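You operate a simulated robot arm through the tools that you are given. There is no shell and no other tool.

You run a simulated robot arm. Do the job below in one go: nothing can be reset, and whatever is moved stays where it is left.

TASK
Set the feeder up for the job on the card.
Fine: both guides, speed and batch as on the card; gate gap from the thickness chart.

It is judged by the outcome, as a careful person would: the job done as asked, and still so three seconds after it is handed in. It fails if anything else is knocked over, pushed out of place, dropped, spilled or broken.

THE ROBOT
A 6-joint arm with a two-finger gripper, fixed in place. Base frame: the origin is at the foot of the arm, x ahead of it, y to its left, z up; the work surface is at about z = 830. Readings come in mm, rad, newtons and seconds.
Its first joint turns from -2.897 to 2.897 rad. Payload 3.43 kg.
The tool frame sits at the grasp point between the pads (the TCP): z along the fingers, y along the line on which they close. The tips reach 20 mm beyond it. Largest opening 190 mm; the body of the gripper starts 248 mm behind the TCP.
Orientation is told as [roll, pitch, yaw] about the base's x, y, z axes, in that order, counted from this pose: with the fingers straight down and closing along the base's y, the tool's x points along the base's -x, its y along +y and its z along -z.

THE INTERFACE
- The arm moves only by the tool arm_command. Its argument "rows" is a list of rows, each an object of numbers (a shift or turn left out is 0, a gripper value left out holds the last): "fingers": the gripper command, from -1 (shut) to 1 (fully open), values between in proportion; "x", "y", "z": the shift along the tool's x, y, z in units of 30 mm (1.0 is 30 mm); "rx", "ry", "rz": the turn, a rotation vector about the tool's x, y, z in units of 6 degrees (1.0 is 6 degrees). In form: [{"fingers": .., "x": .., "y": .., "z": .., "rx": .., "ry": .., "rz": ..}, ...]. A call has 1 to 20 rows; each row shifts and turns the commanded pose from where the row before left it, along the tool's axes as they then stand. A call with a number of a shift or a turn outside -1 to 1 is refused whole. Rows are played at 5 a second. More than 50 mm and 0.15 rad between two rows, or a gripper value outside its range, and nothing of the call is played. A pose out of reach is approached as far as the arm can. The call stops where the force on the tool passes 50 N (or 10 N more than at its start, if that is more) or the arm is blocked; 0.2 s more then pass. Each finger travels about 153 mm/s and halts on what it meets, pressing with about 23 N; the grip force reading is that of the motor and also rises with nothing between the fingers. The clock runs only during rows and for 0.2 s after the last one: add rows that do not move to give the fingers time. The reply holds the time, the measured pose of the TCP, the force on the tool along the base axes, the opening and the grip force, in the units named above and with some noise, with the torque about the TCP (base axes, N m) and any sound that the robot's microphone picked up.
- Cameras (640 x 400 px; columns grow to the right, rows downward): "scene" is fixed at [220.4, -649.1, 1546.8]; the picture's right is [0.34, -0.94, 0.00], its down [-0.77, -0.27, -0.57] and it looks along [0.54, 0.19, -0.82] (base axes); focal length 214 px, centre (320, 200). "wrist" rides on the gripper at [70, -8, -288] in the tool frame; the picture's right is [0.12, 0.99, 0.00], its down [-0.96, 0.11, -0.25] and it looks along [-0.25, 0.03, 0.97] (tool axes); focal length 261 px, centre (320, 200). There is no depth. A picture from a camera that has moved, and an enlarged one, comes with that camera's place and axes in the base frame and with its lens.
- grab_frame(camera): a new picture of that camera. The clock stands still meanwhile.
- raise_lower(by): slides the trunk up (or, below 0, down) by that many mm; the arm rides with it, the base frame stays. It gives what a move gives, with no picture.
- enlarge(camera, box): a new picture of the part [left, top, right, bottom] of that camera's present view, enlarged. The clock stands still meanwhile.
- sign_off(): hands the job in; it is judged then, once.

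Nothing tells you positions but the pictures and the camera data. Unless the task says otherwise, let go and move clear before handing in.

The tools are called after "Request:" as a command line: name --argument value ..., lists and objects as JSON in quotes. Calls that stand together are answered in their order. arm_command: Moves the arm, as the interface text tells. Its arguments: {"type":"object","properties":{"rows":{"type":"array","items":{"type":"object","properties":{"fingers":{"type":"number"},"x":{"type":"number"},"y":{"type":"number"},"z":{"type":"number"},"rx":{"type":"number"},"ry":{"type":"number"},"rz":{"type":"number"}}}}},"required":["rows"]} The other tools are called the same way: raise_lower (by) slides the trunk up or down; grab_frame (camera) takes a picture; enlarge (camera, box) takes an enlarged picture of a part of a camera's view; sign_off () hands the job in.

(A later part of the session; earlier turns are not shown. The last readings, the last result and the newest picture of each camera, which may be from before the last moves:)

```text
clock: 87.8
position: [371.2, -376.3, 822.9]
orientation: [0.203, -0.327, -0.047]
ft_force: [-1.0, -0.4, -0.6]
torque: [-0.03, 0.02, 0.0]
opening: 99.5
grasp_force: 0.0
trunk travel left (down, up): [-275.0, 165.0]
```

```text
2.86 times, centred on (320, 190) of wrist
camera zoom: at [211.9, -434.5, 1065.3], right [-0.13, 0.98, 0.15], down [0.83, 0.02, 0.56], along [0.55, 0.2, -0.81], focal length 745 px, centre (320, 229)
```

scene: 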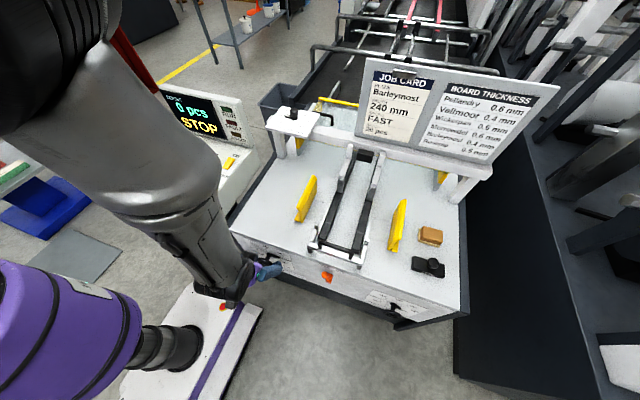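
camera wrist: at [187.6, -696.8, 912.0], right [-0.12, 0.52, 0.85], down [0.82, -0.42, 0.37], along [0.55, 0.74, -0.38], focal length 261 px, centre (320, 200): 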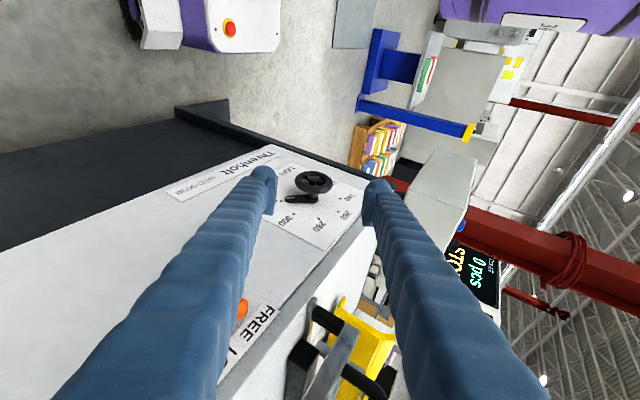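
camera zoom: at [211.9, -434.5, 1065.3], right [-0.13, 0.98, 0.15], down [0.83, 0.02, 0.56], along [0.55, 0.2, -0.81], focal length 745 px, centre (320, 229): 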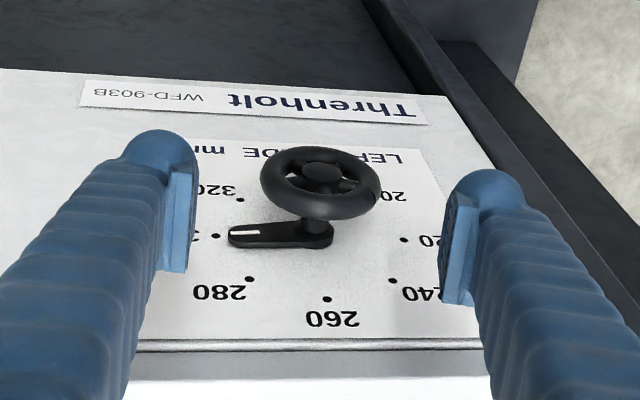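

The pointer now sits exactly on 300, so it seems to have detents, and 3 more 45° steps are needed. I'll roll back to the starting lean and return to a standoff.

Request:
arm_command --rows '[{"rx": -0.876, "ry": -0.018, "rz": 0.3}, {"rx": -0.876, "ry": -0.018, "rz": 0.3}, {"rx": -0.876, "ry": -0.018, "rz": 0.3}, {"rx": -0.876, "ry": -0.018, "rz": 0.3}, {"rx": -0.876, "ry": -0.018, "rz": 0.3}, {"rx": -0.876, "ry": -0.018, "rz": 0.3}, {"rx": -0.876, "ry": -0.018, "rz": 0.3}, {"rx": -0.876, "ry": -0.018, "rz": 0.3}, {"rx": -0.876, "ry": -0.018, "rz": 0.3}, {"x": -0.091, "y": -0.657, "z": -0.231}, {"x": -0.091, "y": -0.657, "z": -0.231}, {"x": -0.091, "y": -0.657, "z": -0.231}, {"x": -0.091, "y": -0.657, "z": -0.231}, {}]'

Request:
enlarge --camera "wrist" --box '[240, 120, 400, 260]'

Request:
grab_frame --camera "scene"

```text
clock: 90.8
position: [374.2, -439.6, 768.4]
orientation: [1.092, -0.175, -0.283]
ft_force: [0.5, -0.2, -0.4]
torque: [0.05, -0.04, 0.03]
opening: 99.8
grasp_force: 0.1
trunk travel left (down, up): [-275.0, 165.0]
```

```text
2.86 times, centred on (320, 190) of wrist
camera zoom: at [214.0, -663.3, 878.9], right [-0.13, 0.52, 0.85], down [0.83, -0.41, 0.38], along [0.55, 0.75, -0.37], focal length 745 px, centre (320, 229)
```

zoom: 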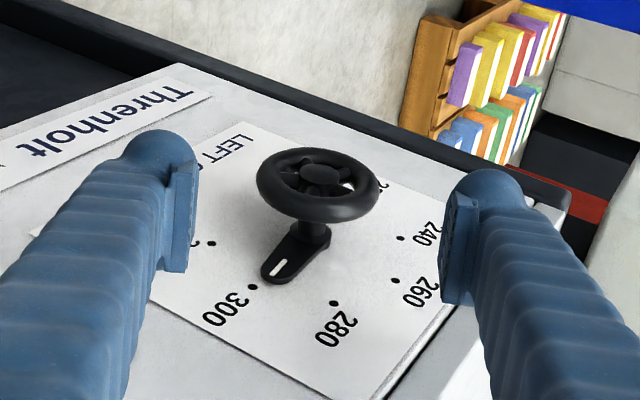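

```text
taken
```

scene: 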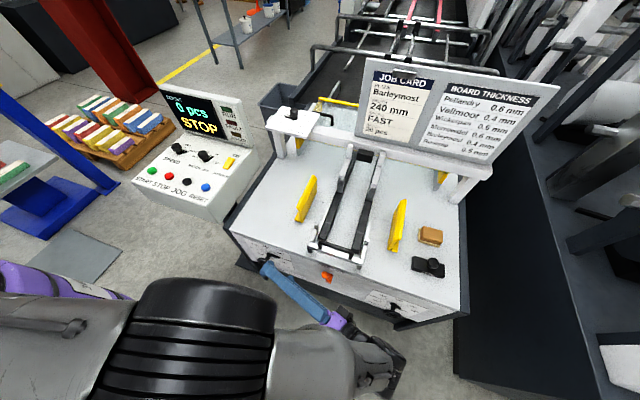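

Request:
enlarge --camera "wrist" --box '[275, 170, 375, 240]'

Request:
enlarge --camera "scene" --box '[235, 235, 315, 285]'

```text
5.71 times, centred on (325, 205) of wrist
camera zoom: at [214.0, -663.3, 878.9], right [-0.13, 0.52, 0.85], down [0.83, -0.41, 0.38], along [0.55, 0.75, -0.37], focal length 1489 px, centre (291, 171)
```

zoom: 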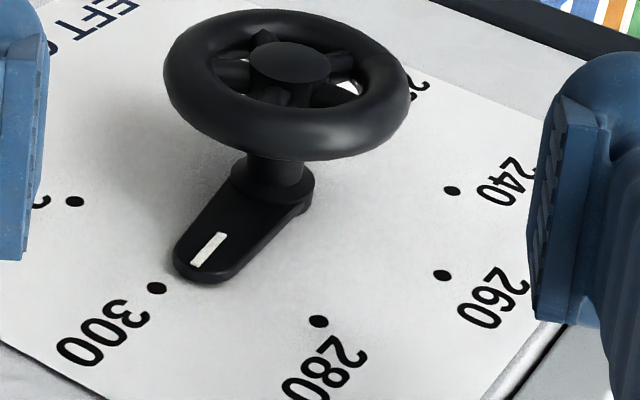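

```text
8.00 times, centred on (275, 260) of scene
camera zoom: at [220.4, -649.1, 1546.8], right [0.34, -0.94, 0.0], down [-0.77, -0.27, -0.57], along [0.54, 0.19, -0.82], focal length 1716 px, centre (680, -280)
```

zoom: 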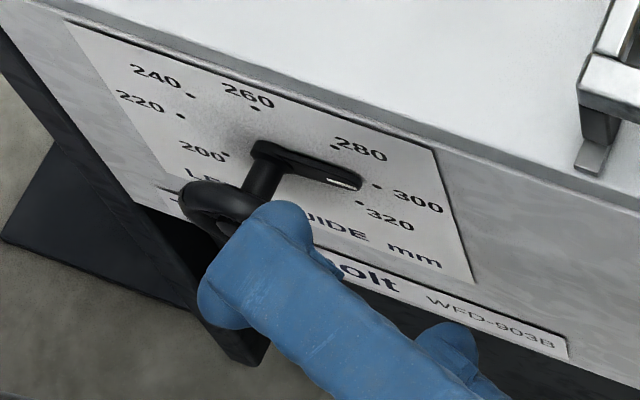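

The pointer is about 5° past 300, so the wheel simply followed the 50° gripper turn without detents. I'll approach and re-grip for the next 45°.

Request:
arm_command --rows '[{"z": 0.7}, {"z": 0.7}, {"z": 0.7}, {"z": 0.7}, {"z": 0.53}, {}, {"fingers": -0.15}, {"fingers": -0.3}, {"fingers": -0.6}, {"fingers": -1}, {}, {}]'

Request:
enlarge --camera "wrist" --box '[240, 120, 400, 260]'

```text
clock: 93.4
position: [406.0, -356.5, 721.5]
orientation: [1.091, -0.177, -0.284]
ft_force: [-0.1, -1.2, -9.0]
torque: [0.0, 0.55, -0.34]
opening: 65.6
grasp_force: 45.1
trunk travel left (down, up): [-275.0, 165.0]
```

```text
2.86 times, centred on (320, 190) of wrist
camera zoom: at [246.9, -580.8, 833.3], right [-0.13, 0.52, 0.85], down [0.83, -0.41, 0.38], along [0.55, 0.75, -0.37], focal length 745 px, centre (320, 229)
```

zoom: 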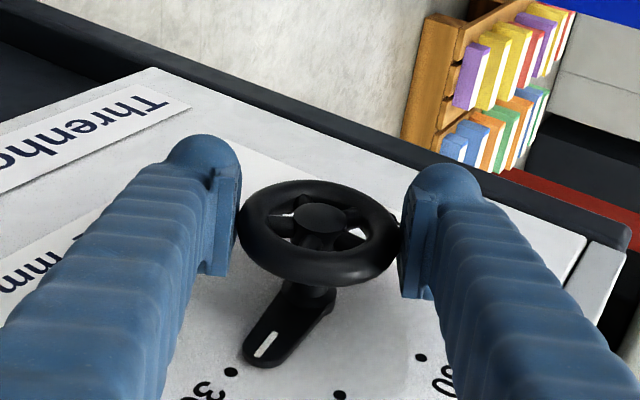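

Gripped. Turning the second step.

Request:
arm_command --rows '[{"y": -0.025}, {"rx": 0.887, "ry": 0.018, "rz": -0.304}, {"rx": 0.887, "ry": 0.018, "rz": -0.304}, {"rx": 0.887, "ry": 0.018, "rz": -0.304}, {"rx": 0.887, "ry": 0.018, "rz": -0.304}, {"rx": 0.887, "ry": 0.018, "rz": -0.304}, {"rx": 0.887, "ry": 0.018, "rz": -0.304}, {"rx": 0.887, "ry": 0.018, "rz": -0.304}, {"rx": 0.887, "ry": 0.018, "rz": -0.304}, {}]'

Request:
enlarge --camera "wrist" --box '[240, 120, 400, 260]'

```text
clock: 95.6
position: [405.6, -355.7, 723.3]
orientation: [0.293, -0.325, -0.075]
ft_force: [-8.4, 14.3, 16.0]
torque: [0.01, 0.09, -0.23]
opening: 65.9
grasp_force: 44.5
trunk travel left (down, up): [-275.0, 165.0]
```

```text
2.86 times, centred on (320, 190) of wrist
camera zoom: at [246.3, -435.2, 959.4], right [-0.13, 0.96, 0.23], down [0.83, -0.02, 0.56], along [0.55, 0.27, -0.79], focal length 745 px, centre (320, 229)
```

zoom: 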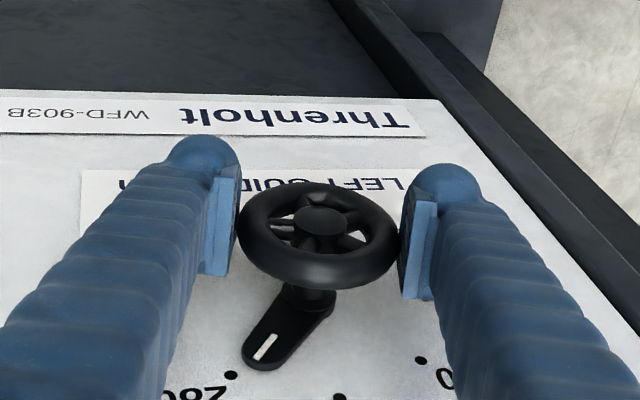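

Two steps done (about 95° total). I'll release, back off, roll back and return to the standoff in one call.

Request:
arm_command --rows '[{"fingers": -0.1}, {"fingers": 0.05}, {}, {"z": -0.84}, {"z": -0.83}, {"z": -0.83}, {"z": -0.83}, {"rx": -0.887, "ry": -0.018, "rz": 0.304}, {"rx": -0.887, "ry": -0.018, "rz": 0.304}, {"rx": -0.887, "ry": -0.018, "rz": 0.304}, {"rx": -0.887, "ry": -0.018, "rz": 0.304}, {"rx": -0.887, "ry": -0.018, "rz": 0.304}, {"rx": -0.887, "ry": -0.018, "rz": 0.304}, {"rx": -0.887, "ry": -0.018, "rz": 0.304}, {"rx": -0.887, "ry": -0.018, "rz": 0.304}, {"x": -0.091, "y": -0.752, "z": -0.296}, {"x": -0.091, "y": -0.752, "z": -0.296}, {"x": -0.091, "y": -0.752, "z": -0.296}, {}]'

Request:
enlarge --camera "wrist" --box '[265, 160, 375, 240]'

```text
clock: 99.6
position: [374.8, -442.1, 766.8]
orientation: [1.093, -0.176, -0.284]
ft_force: [-0.2, -1.4, 0.4]
torque: [0.05, 0.03, 0.02]
opening: 99.8
grasp_force: 0.1
trunk travel left (down, up): [-275.0, 165.0]
```

```text
5.00 times, centred on (320, 200) of wrist
camera zoom: at [215.0, -665.7, 878.1], right [-0.13, 0.52, 0.85], down [0.83, -0.41, 0.38], along [0.55, 0.75, -0.37], focal length 1303 px, centre (320, 200)
```

zoom: 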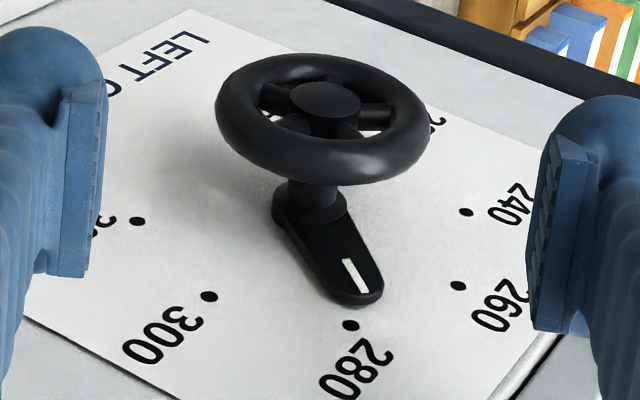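

Pointer is about 5° past 280, as expected. I'll approach, re-grip and turn the third 45°.

Request:
arm_command --rows '[{"x": 0.06, "y": 0.06, "z": 0.7}, {"z": 0.7}, {"z": 0.7}, {"z": 0.7}, {"z": 0.57}, {}, {"fingers": -0.15}, {"fingers": -0.3}, {"fingers": -0.6}, {"fingers": -1}, {}, {}]'

Request:
enlarge --camera "wrist" --box '[240, 120, 400, 260]'

```text
clock: 102.2
position: [404.8, -357.7, 722.3]
orientation: [1.091, -0.174, -0.283]
ft_force: [-1.2, -1.0, -7.8]
torque: [-0.02, 0.52, -0.4]
opening: 65.8
grasp_force: 45.4
trunk travel left (down, up): [-275.0, 165.0]
```

```text
2.86 times, centred on (320, 190) of wrist
camera zoom: at [245.6, -580.6, 833.2], right [-0.13, 0.52, 0.85], down [0.83, -0.42, 0.38], along [0.55, 0.75, -0.37], focal length 745 px, centre (320, 229)
```

zoom: 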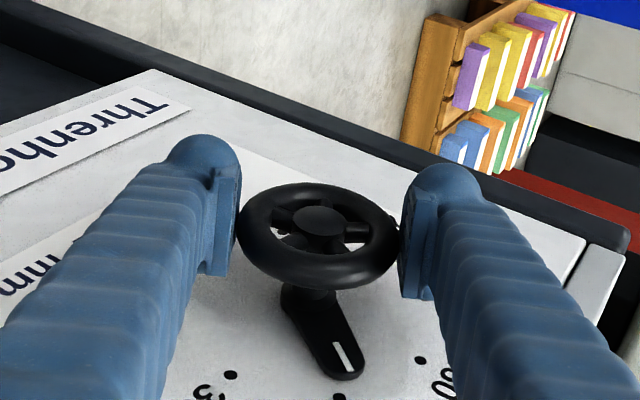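

Request:
arm_command --rows '[{"y": -0.025}, {"rx": 0.887, "ry": 0.018, "rz": -0.304}, {"rx": 0.887, "ry": 0.018, "rz": -0.304}, {"rx": 0.887, "ry": 0.018, "rz": -0.304}, {"rx": 0.887, "ry": 0.018, "rz": -0.304}, {"rx": 0.887, "ry": 0.018, "rz": -0.304}, {"rx": 0.887, "ry": 0.018, "rz": -0.304}, {"rx": 0.887, "ry": 0.018, "rz": -0.304}, {"rx": 0.887, "ry": 0.018, "rz": -0.304}, {}]'

Request:
arm_command --rows '[{"fingers": -0.1}, {"fingers": 0.05}, {}, {"z": -0.84}, {"z": -0.83}, {"z": -0.83}, {"z": -0.83}, {"rx": -0.887, "ry": -0.018, "rz": 0.304}, {"rx": -0.887, "ry": -0.018, "rz": 0.304}, {"rx": -0.887, "ry": -0.018, "rz": 0.304}, {"rx": -0.887, "ry": -0.018, "rz": 0.304}, {"rx": -0.887, "ry": -0.018, "rz": 0.304}, {"rx": -0.887, "ry": -0.018, "rz": 0.304}, {"rx": -0.887, "ry": -0.018, "rz": 0.304}, {"rx": -0.887, "ry": -0.018, "rz": 0.304}, {"x": -0.091, "y": -0.752, "z": -0.296}, {"x": -0.091, "y": -0.752, "z": -0.296}, {"x": -0.091, "y": -0.752, "z": -0.296}, {}]'

Request:
enlarge --camera "wrist" --box '[265, 160, 375, 240]'

Request:
grab_frame --camera "scene"

```text
clock: 104.4
position: [405.1, -356.6, 722.3]
orientation: [0.293, -0.323, -0.077]
ft_force: [-7.2, 6.8, 15.7]
torque: [-0.01, 0.03, -0.39]
opening: 65.3
grasp_force: 45.0
trunk travel left (down, up): [-275.0, 165.0]
```

```text
clock: 108.4
position: [372.4, -440.6, 766.9]
orientation: [1.093, -0.177, -0.286]
ft_force: [0.8, -0.5, 0.3]
torque: [0.07, -0.02, 0.05]
opening: 99.7
grasp_force: 0.1
trunk travel left (down, up): [-275.0, 165.0]
```

```text
5.00 times, centred on (320, 200) of wrist
camera zoom: at [212.5, -665.1, 877.4], right [-0.13, 0.52, 0.85], down [0.83, -0.42, 0.38], along [0.55, 0.75, -0.37], focal length 1303 px, centre (320, 200)
```

zoom: 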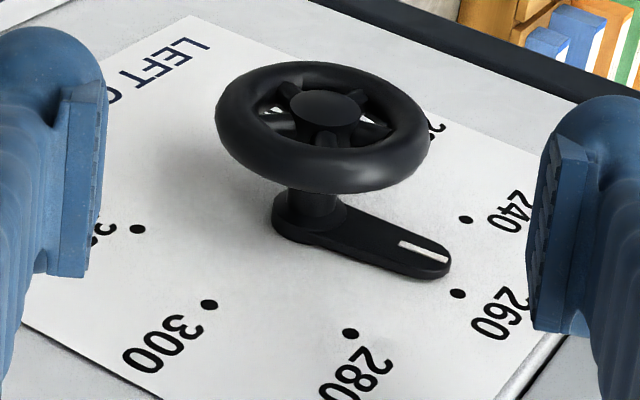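

```text
taken
```

scene: 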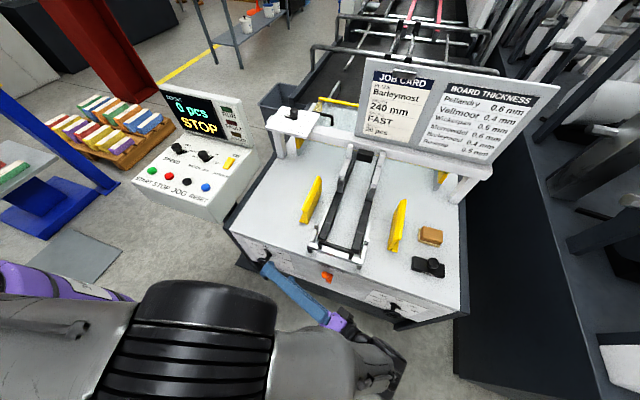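

The left guide is moving in as expected, with the pointer at about 140° of the 180°. I'll do the last 40° on the left wheel.

Request:
arm_command --rows '[{"y": 0.07, "z": 0.7}, {"z": 0.7}, {"z": 0.7}, {"z": 0.7}, {"z": 0.57}, {}, {"fingers": -0.15}, {"fingers": -0.3}, {"fingers": -0.6}, {"fingers": -1}, {}, {}]'

Request:
arm_command --rows '[{"rx": 0.901, "ry": 0.018, "rz": -0.309}, {"rx": 0.901, "ry": 0.018, "rz": -0.309}, {"rx": 0.901, "ry": 0.018, "rz": -0.309}, {"rx": 0.901, "ry": 0.018, "rz": -0.309}, {"rx": 0.901, "ry": 0.018, "rz": -0.309}, {"rx": 0.901, "ry": 0.018, "rz": -0.309}, {"rx": 0.901, "ry": 0.018, "rz": -0.309}, {}]'

Request:
enlarge --camera "wrist" --box '[240, 120, 400, 260]'

Request:
enlarge --camera "scene" --box '[235, 235, 315, 285]'

```text
clock: 111.0
position: [405.5, -355.8, 721.2]
orientation: [1.091, -0.173, -0.284]
ft_force: [-3.3, -6.4, -23.0]
torque: [-0.05, 0.39, -0.18]
opening: 65.3
grasp_force: 45.0
trunk travel left (down, up): [-275.0, 165.0]
```

```text
clock: 112.8
position: [405.8, -355.1, 722.2]
orientation: [0.384, -0.317, -0.108]
ft_force: [-22.3, -5.8, -18.7]
torque: [-0.05, 0.47, -0.49]
opening: 65.4
grasp_force: 44.8
trunk travel left (down, up): [-275.0, 165.0]
```

```text
2.86 times, centred on (320, 190) of wrist
camera zoom: at [245.7, -455.2, 951.5], right [-0.13, 0.94, 0.32], down [0.83, -0.07, 0.56], along [0.55, 0.33, -0.77], focal length 745 px, centre (320, 229)
```

zoom: 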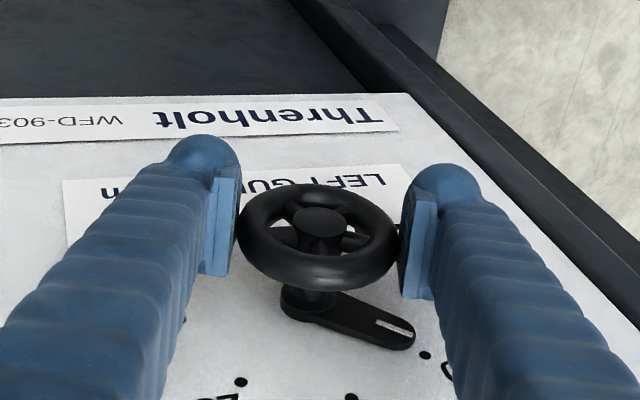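

```text
8.00 times, centred on (275, 260) of scene
camera zoom: at [220.4, -649.1, 1546.8], right [0.34, -0.94, 0.0], down [-0.77, -0.27, -0.57], along [0.54, 0.19, -0.82], focal length 1716 px, centre (680, -280)
```

zoom: 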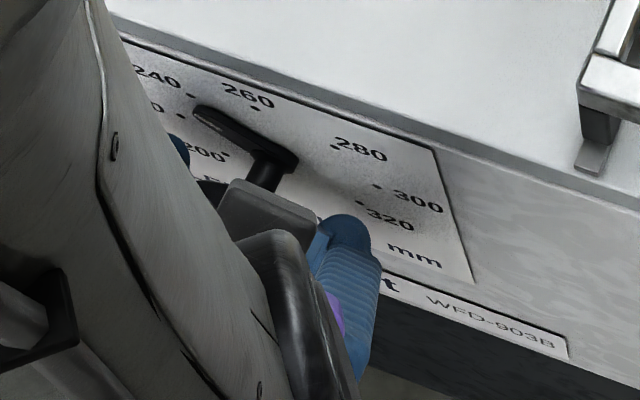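

The left pointer appears to be at 240. I'll release, back off and inspect it closely.

Request:
arm_command --rows '[{"fingers": -0.1}, {"fingers": 0.05}, {}, {"z": -0.84}, {"z": -0.83}, {"z": -0.83}, {"z": -0.83}, {"z": -0.83}, {"z": -0.83}, {}]'

Request:
enlarge --camera "wrist" --box '[265, 150, 385, 240]'

Request:
enlarge --camera "scene" --box '[240, 235, 305, 277]'

```text
clock: 115.0
position: [358.3, -405.4, 854.2]
orientation: [0.385, -0.316, -0.106]
ft_force: [-0.5, 0.9, -0.8]
torque: [0.01, 0.01, 0.03]
opening: 99.8
grasp_force: 0.0
trunk travel left (down, up): [-275.0, 165.0]
```

```text
4.44 times, centred on (325, 195) of wrist
camera zoom: at [197.7, -505.8, 1083.4], right [-0.13, 0.94, 0.32], down [0.83, -0.07, 0.56], along [0.55, 0.33, -0.77], focal length 1158 px, centre (298, 222)
```

zoom: 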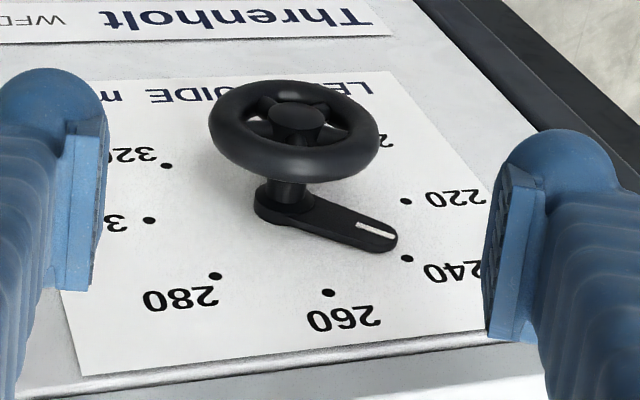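

```text
9.52 times, centred on (272, 256) of scene
camera zoom: at [220.4, -649.1, 1546.8], right [0.34, -0.94, 0.0], down [-0.77, -0.27, -0.57], along [0.54, 0.19, -0.82], focal length 2043 px, centre (772, -333)
```

zoom: 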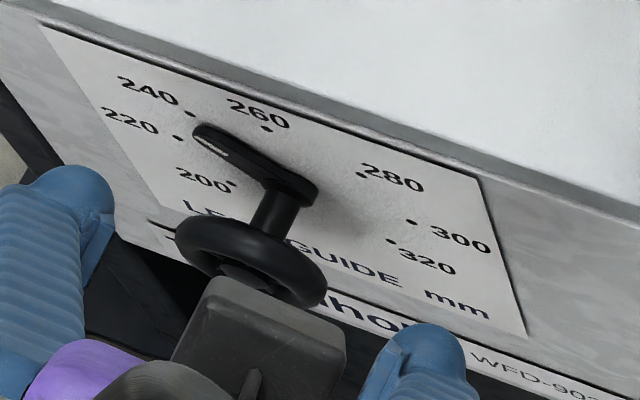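

Request:
enlarge --camera "wrist" --box '[300, 165, 360, 215]'

Request:
enlarge --camera "scene" --box '[252, 240, 292, 266]'

```text
8.00 times, centred on (330, 190) of wrist
camera zoom: at [197.7, -505.8, 1083.4], right [-0.13, 0.94, 0.32], down [0.83, -0.07, 0.56], along [0.55, 0.33, -0.77], focal length 2085 px, centre (240, 280)
```

zoom: 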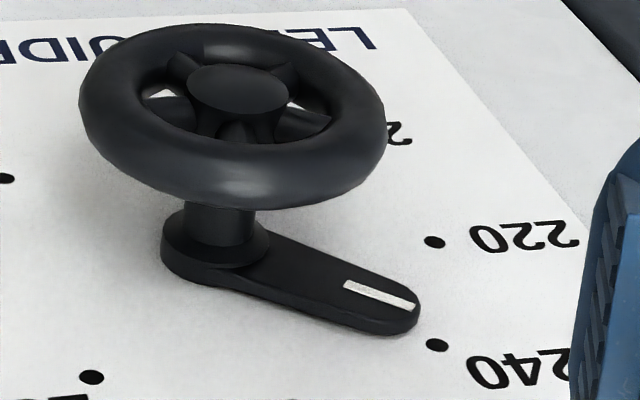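

```text
15.38 times, centred on (272, 253) of scene
camera zoom: at [220.4, -649.1, 1546.8], right [0.34, -0.94, 0.0], down [-0.77, -0.27, -0.57], along [0.54, 0.19, -0.82], focal length 3300 px, centre (1058, -615)
```

zoom: 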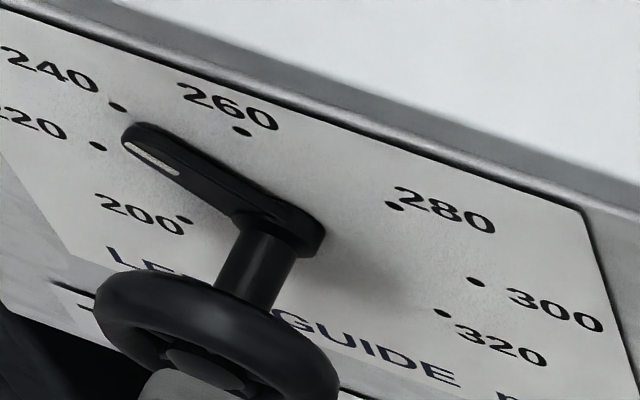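

Careful projection with the dot positions says the left pointer is about 3–4° past 240 (about 238.5). I'll go back in, re-grip and turn back about 4°, then re-measure.

Request:
arm_command --rows '[{"z": 0.84}, {"z": 0.83}, {"z": 0.83}, {"z": 0.83}, {"z": 0.83}, {"z": 0.81}, {}, {"fingers": -0.15}, {"fingers": -0.3}, {"fingers": -0.6}, {"fingers": -1}, {}, {}]'

Request:
enlarge --camera "wrist" --box '[240, 120, 400, 260]'

```text
clock: 117.8
position: [406.4, -354.9, 722.5]
orientation: [0.384, -0.317, -0.107]
ft_force: [-0.3, 1.7, 0.0]
torque: [-0.01, 0.07, -0.18]
opening: 65.2
grasp_force: 45.0
trunk travel left (down, up): [-275.0, 165.0]
```

```text
2.86 times, centred on (320, 190) of wrist
camera zoom: at [246.3, -455.2, 951.0], right [-0.13, 0.94, 0.32], down [0.83, -0.07, 0.56], along [0.55, 0.33, -0.77], focal length 745 px, centre (320, 229)
```

zoom: 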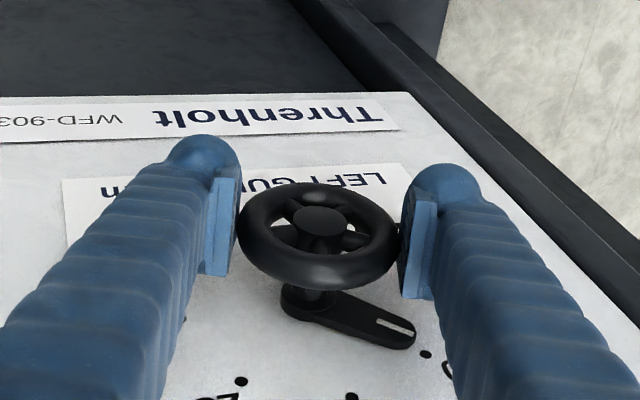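

Request:
arm_command --rows '[{"rx": -0.29, "ry": -0.006, "rz": 0.1}, {"rx": -0.29, "ry": -0.006, "rz": 0.1}, {}, {"fingers": -0.1}, {"fingers": 0.05}, {}, {"z": -0.84}, {"z": -0.83}, {"z": -0.83}, {"z": -0.83}, {"z": -0.83}, {"z": -0.83}, {}]'

Request:
enlarge --camera "wrist" --box '[300, 165, 360, 215]'

Request:
enlarge --camera "scene" --box '[252, 240, 292, 266]'

Request:
enlarge --camera "wrist" --box '[265, 150, 385, 240]'

```text
clock: 120.6
position: [357.7, -416.0, 852.1]
orientation: [0.452, -0.307, -0.128]
ft_force: [0.1, -0.2, -0.7]
torque: [-0.03, -0.01, 0.01]
opening: 99.6
grasp_force: 0.0
trunk travel left (down, up): [-275.0, 165.0]
```

```text
8.00 times, centred on (330, 190) of wrist
camera zoom: at [197.6, -529.5, 1073.7], right [-0.13, 0.92, 0.38], down [0.83, -0.11, 0.55], along [0.55, 0.38, -0.74], focal length 2085 px, centre (240, 280)
```

zoom: 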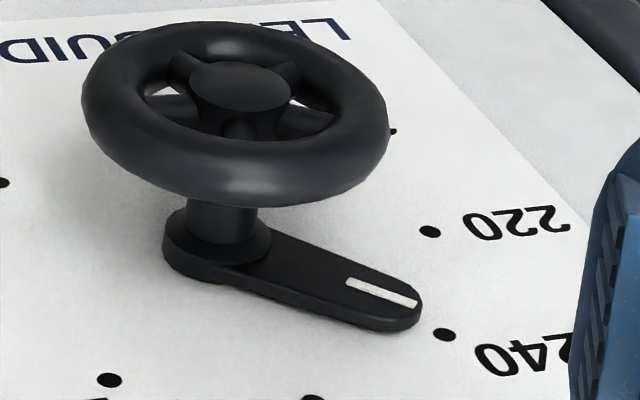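

```text
15.38 times, centred on (272, 253) of scene
camera zoom: at [220.4, -649.1, 1546.8], right [0.34, -0.94, 0.0], down [-0.77, -0.27, -0.57], along [0.54, 0.19, -0.82], focal length 3300 px, centre (1058, -615)
```

zoom: 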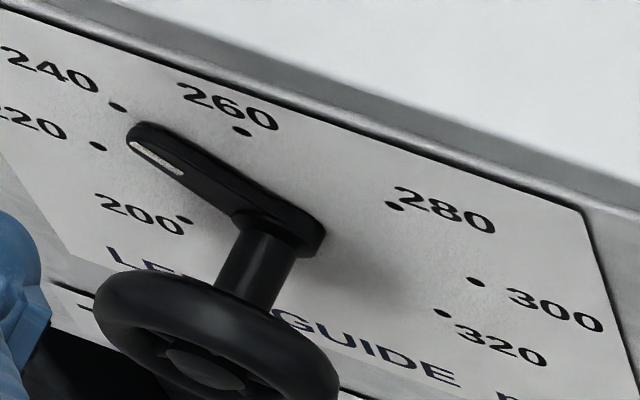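

```text
4.44 times, centred on (325, 195) of wrist
camera zoom: at [197.6, -529.5, 1073.7], right [-0.13, 0.92, 0.38], down [0.83, -0.11, 0.55], along [0.55, 0.38, -0.74], focal length 1158 px, centre (298, 222)
```

zoom: 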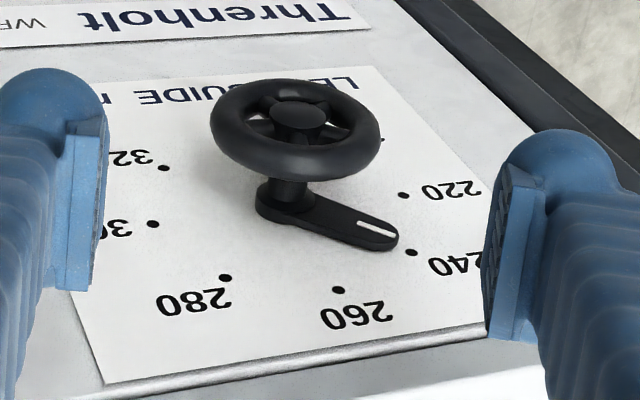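

The left pointer now evaluates to 240 within about 1° from both cameras. Next is the right wheel: I'll retreat, pass in front of the lever with clearance, and stage near the right wheel for a closer look.

Request:
arm_command --rows '[{"x": -0.049, "y": -0.781, "z": -0.473}, {"x": -0.049, "y": -0.781, "z": -0.473}, {"x": -0.049, "y": -0.781, "z": -0.473}, {"x": -0.049, "y": -0.781, "z": -0.473}, {"x": -0.049, "y": -0.781, "z": -0.473}, {"x": -0.049, "y": -0.781, "z": -0.473}, {"x": -0.049, "y": -0.781, "z": -0.473}, {"rx": 0.775, "ry": 0.013, "rz": -0.267}, {"rx": 0.775, "ry": 0.013, "rz": -0.267}, {"rx": 0.775, "ry": 0.013, "rz": -0.267}, {"rx": 0.775, "ry": 0.013, "rz": -0.267}, {"rx": 0.775, "ry": 0.013, "rz": -0.267}, {}]'

Request:
arm_command --rows '[{"x": 0.06, "y": -0.81, "z": 0.286}, {"x": 0.06, "y": -0.81, "z": 0.286}, {"x": 0.06, "y": -0.81, "z": 0.286}, {"x": 0.06, "y": -0.81, "z": 0.286}, {"x": 0.06, "y": -0.81, "z": 0.286}, {"x": 0.06, "y": -0.81, "z": 0.286}, {"x": 0.06, "y": -0.81, "z": 0.286}, {}]'

Request:
grab_frame --camera "wrist"

Request:
grab_frame --camera "scene"

```text
clock: 123.4
position: [337.3, -604.9, 871.1]
orientation: [-0.002, -0.334, 0.017]
ft_force: [0.5, 0.6, 0.4]
torque: [-0.03, 0.03, -0.05]
opening: 99.8
grasp_force: 0.0
trunk travel left (down, up): [-275.0, 165.0]
```

```text
clock: 125.2
position: [348.4, -777.6, 810.7]
orientation: [-0.001, -0.334, 0.018]
ft_force: [-0.7, -0.7, -0.4]
torque: [0.05, -0.02, 0.02]
opening: 100.0
grasp_force: 0.0
trunk travel left (down, up): [-275.0, 165.0]
```

```text
taken
camera wrist: at [188.4, -787.3, 1059.5], right [-0.13, 0.99, -0.04], down [0.83, 0.13, 0.55], along [0.55, 0.04, -0.84], focal length 261 px, centre (320, 200)
```

wrist: 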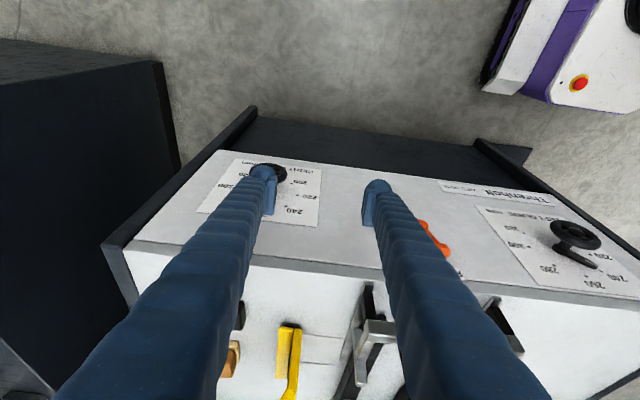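

```text
taken
```

scene: 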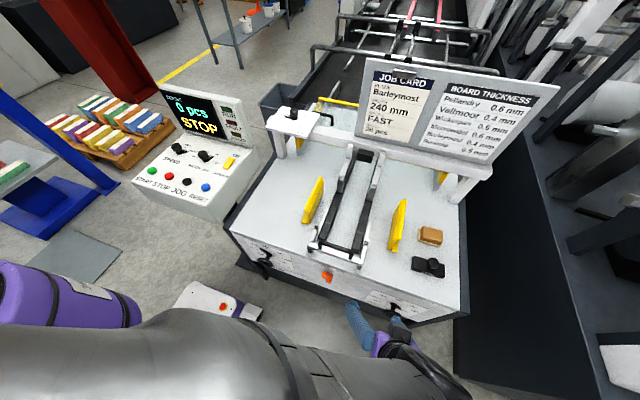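

Good vantage of both dials. I'll verify the left dial from this angle and measure the right one.

Request:
enlarge --camera "wrist" --box '[470, 195, 640, 305]'

Request:
arm_command --rows '[{"y": -0.9}, {"y": -0.9}, {"y": -0.6}, {}]'

Request:
grab_frame --camera "wrist"

Request:
enlarge --camera "wrist" --box '[255, 140, 385, 240]'

```text
3.64 times, centred on (555, 250) of wrist
camera zoom: at [188.4, -787.3, 1059.5], right [-0.13, 0.99, -0.04], down [0.83, 0.13, 0.55], along [0.55, 0.04, -0.84], focal length 948 px, centre (-534, 18)
```

zoom: 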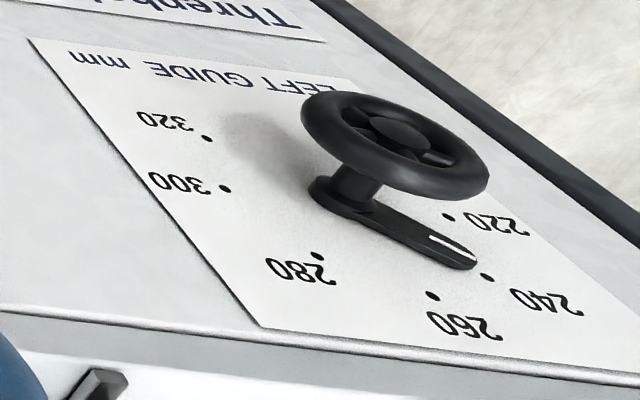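

```text
clock: 126.2
position: [348.1, -847.2, 810.1]
orientation: [0.0, -0.334, 0.017]
ft_force: [-0.8, -0.1, -0.1]
torque: [0.06, -0.02, 0.03]
opening: 99.8
grasp_force: 0.2
trunk travel left (down, up): [-275.0, 165.0]
```

```text
taken
camera wrist: at [188.9, -858.9, 1059.7], right [-0.13, 0.99, -0.04], down [0.83, 0.13, 0.55], along [0.55, 0.04, -0.84], focal length 261 px, centre (320, 200)
```

wrist: 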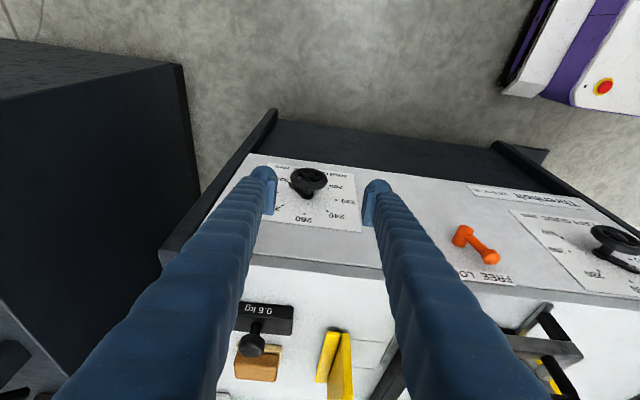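

```text
4.00 times, centred on (320, 190) of wrist
camera zoom: at [188.9, -858.9, 1059.7], right [-0.13, 0.99, -0.04], down [0.83, 0.13, 0.55], along [0.55, 0.04, -0.84], focal length 1043 px, centre (320, 240)
```

zoom: 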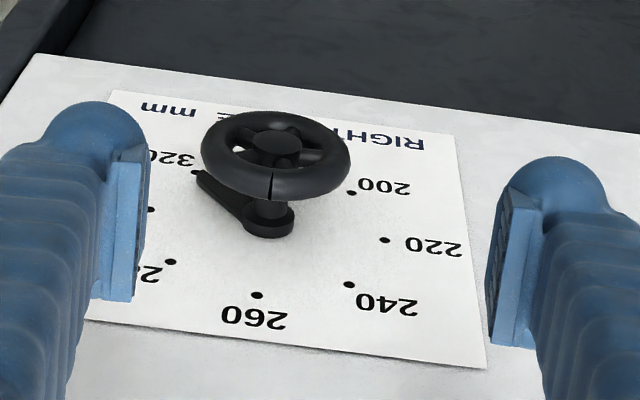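

Left dial confirmed at 240 from a third view. The right wheel centre is about (411, -864, 657). I'll lower the trunk 75 mm and go to a 100 mm standoff over it.

Request:
raise_lower --by -75

Request:
arm_command --rows '[{"x": -0.49, "y": -0.3, "z": -0.13}, {"x": -0.49, "y": -0.3, "z": -0.13}, {}]'

Request:
grab_frame --camera "wrist"

Request:
enlarge --camera "wrist" --box '[240, 120, 400, 260]'

Request:
enlarge --camera "scene" --box '[340, 270, 440, 350]'

```text
clock: 127.3
position: [349.2, -846.4, 736.5]
orientation: [-0.003, -0.333, 0.017]
ft_force: [0.3, 0.4, 0.6]
torque: [-0.05, -0.03, 0.0]
opening: 99.7
grasp_force: 0.0
trunk travel left (down, up): [-200.0, 240.0]
```

```text
clock: 128.1
position: [376.0, -864.8, 753.6]
orientation: [-0.004, -0.334, 0.016]
ft_force: [-0.3, 0.2, 0.7]
torque: [0.01, 0.02, -0.01]
opening: 99.8
grasp_force: 0.0
trunk travel left (down, up): [-200.0, 240.0]
```

```text
taken
camera wrist: at [215.1, -875.6, 1002.4], right [-0.13, 0.99, -0.04], down [0.83, 0.13, 0.55], along [0.55, 0.04, -0.84], focal length 261 px, centre (320, 200)
```

wrist: 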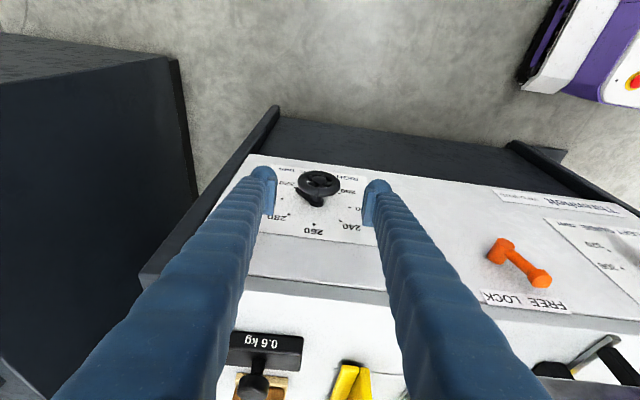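

```text
2.86 times, centred on (320, 190) of wrist
camera zoom: at [215.1, -875.6, 1002.4], right [-0.13, 0.99, -0.04], down [0.83, 0.13, 0.55], along [0.55, 0.04, -0.84], focal length 745 px, centre (320, 229)
```

zoom: 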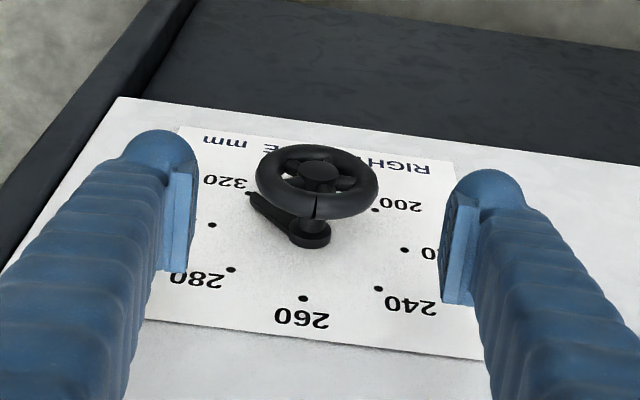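

```text
5.00 times, centred on (390, 310) of scene
camera zoom: at [220.4, -649.1, 1546.8], right [0.34, -0.94, 0.0], down [-0.77, -0.27, -0.57], along [0.54, 0.19, -0.82], focal length 1072 px, centre (-30, -350)
```

zoom: 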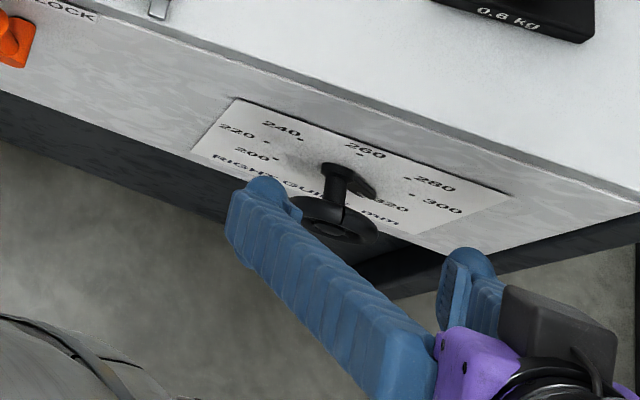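

The standoff is well aligned. I'll advance onto the right wheel and grip.

Request:
arm_command --rows '[{"x": 0.06, "z": 0.7}, {"z": 0.7}, {"z": 0.7}, {"z": 0.7}, {"z": 0.51}, {}, {"fingers": -0.15}, {"fingers": -0.3}, {"fingers": -0.6}, {"fingers": -1}, {}, {}]'

Request:
enlarge --camera "wrist" --box '[240, 120, 400, 260]'

```text
clock: 130.7
position: [405.2, -865.2, 658.6]
orientation: [-0.003, -0.332, 0.019]
ft_force: [1.4, -7.7, -1.2]
torque: [-0.05, 0.0, -0.5]
opening: 65.8
grasp_force: 44.8
trunk travel left (down, up): [-200.0, 240.0]
```

```text
2.86 times, centred on (320, 190) of wrist
camera zoom: at [245.5, -876.3, 907.8], right [-0.13, 0.99, -0.04], down [0.83, 0.13, 0.55], along [0.55, 0.04, -0.84], focal length 745 px, centre (320, 229)
```

zoom: 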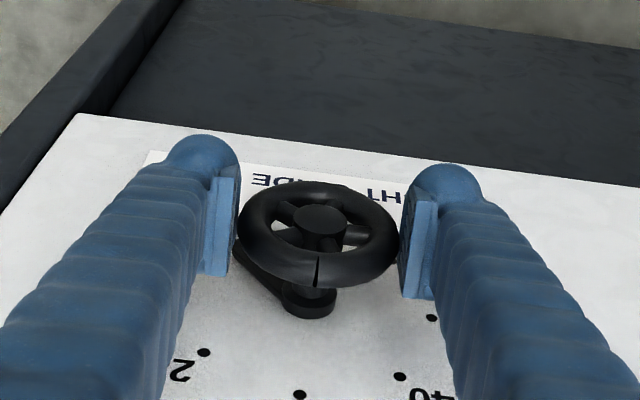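

Gripped at 65.8 mm. Turning counter-clockwise, gripper swinging toward the robot side.

Request:
arm_command --rows '[{"y": -0.02}, {"rx": 0.945, "ry": 0.017, "rz": -0.328}, {"rx": 0.945, "ry": 0.017, "rz": -0.328}, {"rx": 0.945, "ry": 0.017, "rz": -0.328}, {"rx": 0.945, "ry": 0.017, "rz": -0.328}, {"rx": 0.945, "ry": 0.017, "rz": -0.328}, {}]'

Request:
grab_frame --camera "wrist"

Request:
grab_frame --camera "scene"

```text
clock: 131.8
position: [403.8, -863.6, 657.5]
orientation: [-0.341, -0.291, 0.147]
ft_force: [10.9, -14.0, -18.5]
torque: [-0.02, -0.6, 0.06]
opening: 66.2
grasp_force: 44.9
out of reach, approached as far as the arm can: row 5
trunk travel left (down, up): [-200.0, 240.0]
stopped in row 5: the force on the tool passed its limit at 60 N (the readings are from after the stop); the commanded pose is now the measured one
```

```text
taken
camera wrist: at [247.2, -798.8, 901.3], right [-0.16, 0.92, -0.35], down [0.83, 0.32, 0.46], along [0.54, -0.22, -0.81], focal length 261 px, centre (320, 200)
```

wrist: 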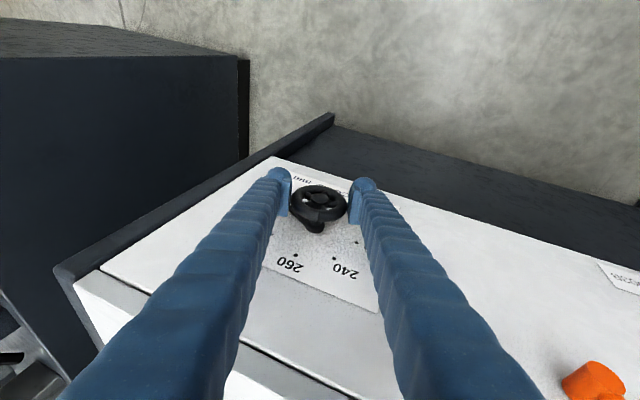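

```text
taken
```

scene: 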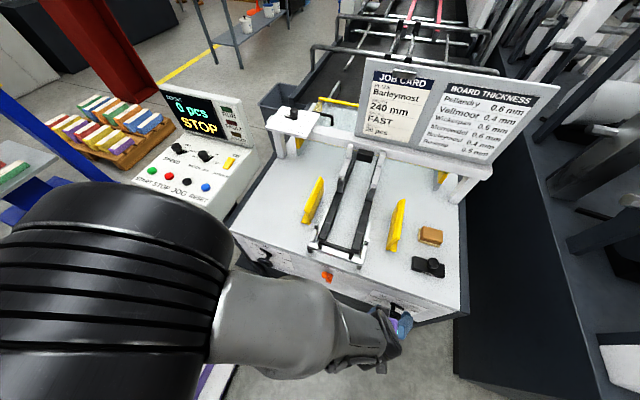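

The arm hit a wrist limit at about 18° of turn, where the tool gets too aligned with the forearm. I'll release, back off and lift the arm, then drop the trunk fully so the forearm lies flatter, which should give more swing.

Request:
arm_command --rows '[{"fingers": -0.1}, {"fingers": 0.05}, {}, {"z": -0.84}, {"z": -0.83}, {"z": -0.83}, {"z": -0.83}, {"x": -0.121, "y": -0.262, "z": -0.791}, {"x": -0.121, "y": -0.262, "z": -0.791}, {"x": -0.121, "y": -0.262, "z": -0.791}, {"x": -0.121, "y": -0.262, "z": -0.791}, {"x": -0.121, "y": -0.262, "z": -0.791}, {"x": -0.121, "y": -0.262, "z": -0.791}, {"x": -0.121, "y": -0.262, "z": -0.791}, {"x": -0.121, "y": -0.262, "z": -0.791}, {}]'

Request:
raise_lower --by -150

Request:
grab_frame --camera "wrist"

Request:
grab_frame --camera "scene"

```text
clock: 135.2
position: [342.2, -834.5, 951.9]
orientation: [-0.342, -0.29, 0.145]
ft_force: [0.1, 1.6, -0.5]
torque: [-0.05, 0.04, -0.01]
opening: 99.9
grasp_force: 0.0
trunk travel left (down, up): [-200.0, 240.0]
```

```text
clock: 136.9
position: [341.8, -834.1, 801.4]
orientation: [-0.343, -0.29, 0.149]
ft_force: [-0.8, -0.1, -0.6]
torque: [0.02, 0.01, 0.01]
opening: 99.6
grasp_force: 0.0
trunk travel left (down, up): [-50.0, 390.0]
```

```text
taken
camera wrist: at [184.8, -768.6, 1044.4], right [-0.16, 0.92, -0.35], down [0.83, 0.32, 0.46], along [0.54, -0.22, -0.81], focal length 261 px, centre (320, 200)
```

wrist: 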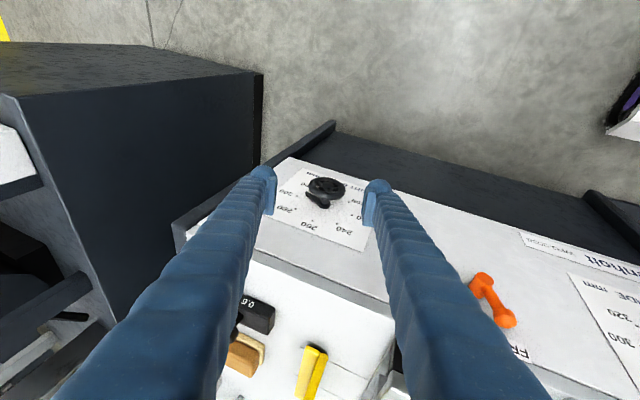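

```text
taken
```

scene: 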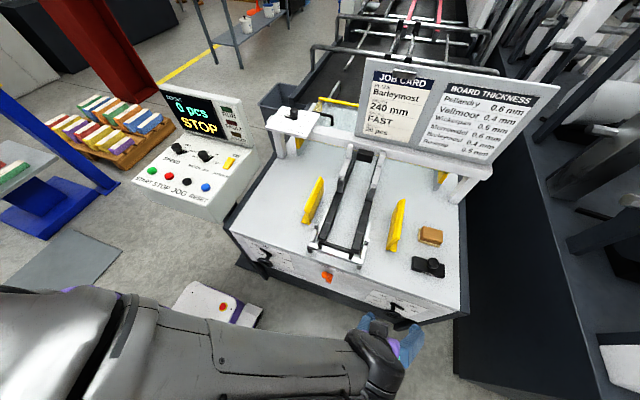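

The forearm is now flatter. I'll test the swing in free space by rotating another 30°.

Request:
arm_command --rows '[{"rx": 0.947, "ry": 0.043, "rz": -0.3165}, {"rx": 0.947, "ry": 0.043, "rz": -0.3165}, {"rx": 0.947, "ry": 0.043, "rz": -0.3165}, {"rx": 0.947, "ry": 0.043, "rz": -0.3165}, {"rx": 0.947, "ry": 0.043, "rz": -0.3165}, {}]'

Request:
grab_frame --camera "scene"

```text
clock: 138.3
position: [307.3, -835.8, 800.3]
orientation: [-0.543, -0.144, 0.171]
ft_force: [0.5, 0.0, -0.1]
torque: [-0.02, -0.01, 0.03]
opening: 99.5
grasp_force: 0.1
out of reach, approached as far as the arm can: row 3, 4, 5
trunk travel left (down, up): [-50.0, 390.0]
```

```text
taken
```

scene: 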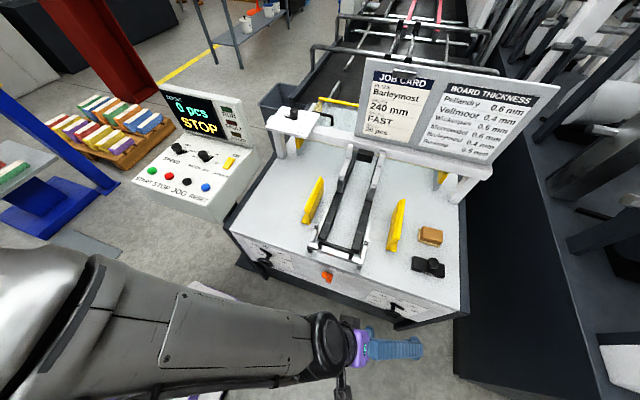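

Still limited at this pitch. My analysis says the wrist needs the tool to stay off the forearm's line, so a steeper forward pitch (~-40°) should help. I'll reorient to pitch -40°, roll 0.

Request:
arm_command --rows '[{"rx": -0.839, "ry": -0.063, "rz": 0.18}, {"rx": -0.839, "ry": -0.063, "rz": 0.18}, {"rx": -0.839, "ry": -0.063, "rz": 0.18}, {"rx": -0.839, "ry": -0.063, "rz": 0.18}, {"rx": -0.839, "ry": -0.063, "rz": 0.18}, {"rx": -0.839, "ry": -0.063, "rz": 0.18}, {"rx": 0.147, "rz": 0.684}, {"ry": -0.934}, {"ry": -0.934}, {"ry": -0.934}, {"ry": -0.934}, {"ry": -0.934}, {}]'

Request:
grab_frame --camera "wrist"

```text
clock: 141.2
position: [328.8, -837.4, 802.4]
orientation: [-0.183, -0.751, 0.151]
ft_force: [-0.8, -0.3, -0.4]
torque: [0.03, -0.12, 0.03]
opening: 99.7
grasp_force: 0.0
out of reach, approached as far as the arm can: row 2
trunk travel left (down, up): [-50.0, 390.0]
```

```text
taken
camera wrist: at [79.8, -830.5, 961.9], right [-0.11, 0.97, -0.21], down [0.52, 0.24, 0.82], along [0.85, -0.02, -0.53], focal length 261 px, centre (320, 200)
```

wrist: 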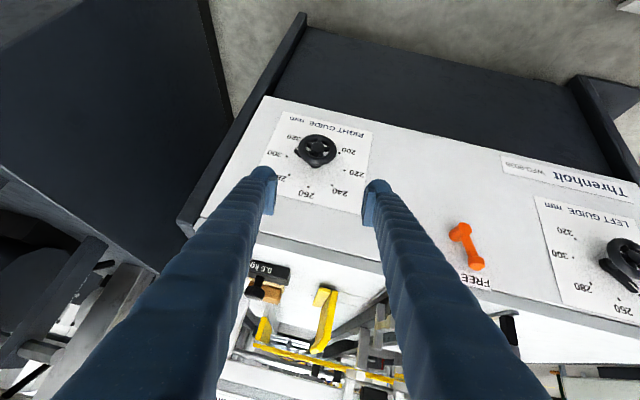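

This pose is reachable and gives a nearly frontal view of both dials. I'll enlarge both.

Request:
enlarge --camera "wrist" --box '[520, 190, 640, 320]'

Request:
enlarge --camera "wrist" --box '[255, 100, 385, 220]'

Request:
enlarge --camera "wrist" --box '[430, 210, 510, 300]'

```text
3.08 times, centred on (580, 255) of wrist
camera zoom: at [79.8, -830.5, 961.9], right [-0.11, 0.97, -0.21], down [0.52, 0.24, 0.82], along [0.85, -0.02, -0.53], focal length 802 px, centre (-480, 31)
```

zoom: 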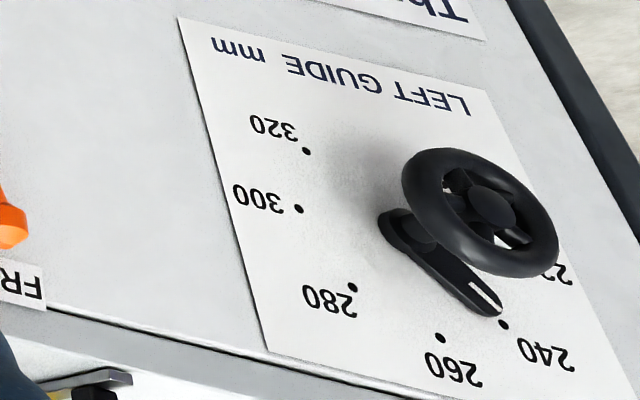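

```text
3.33 times, centred on (320, 160) of wrist
camera zoom: at [79.8, -830.5, 961.9], right [-0.11, 0.97, -0.21], down [0.52, 0.24, 0.82], along [0.85, -0.02, -0.53], focal length 869 px, centre (320, 333)
```

zoom: 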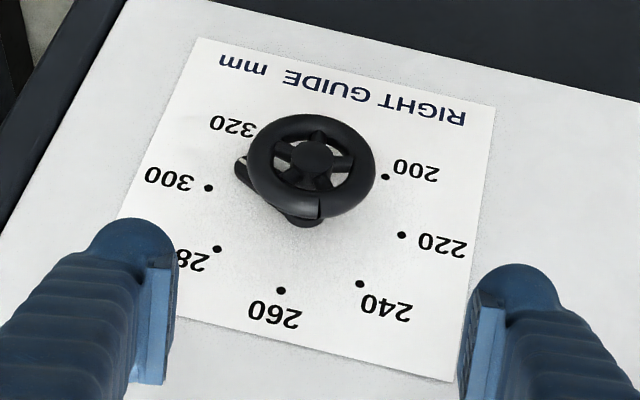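

```text
4.44 times, centred on (470, 255) of wrist
camera zoom: at [79.8, -830.5, 961.9], right [-0.11, 0.97, -0.21], down [0.52, 0.24, 0.82], along [0.85, -0.02, -0.53], focal length 1158 px, centre (-347, -44)
```

zoom: 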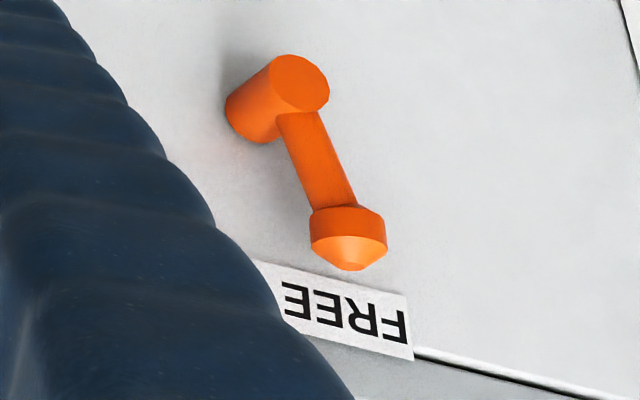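

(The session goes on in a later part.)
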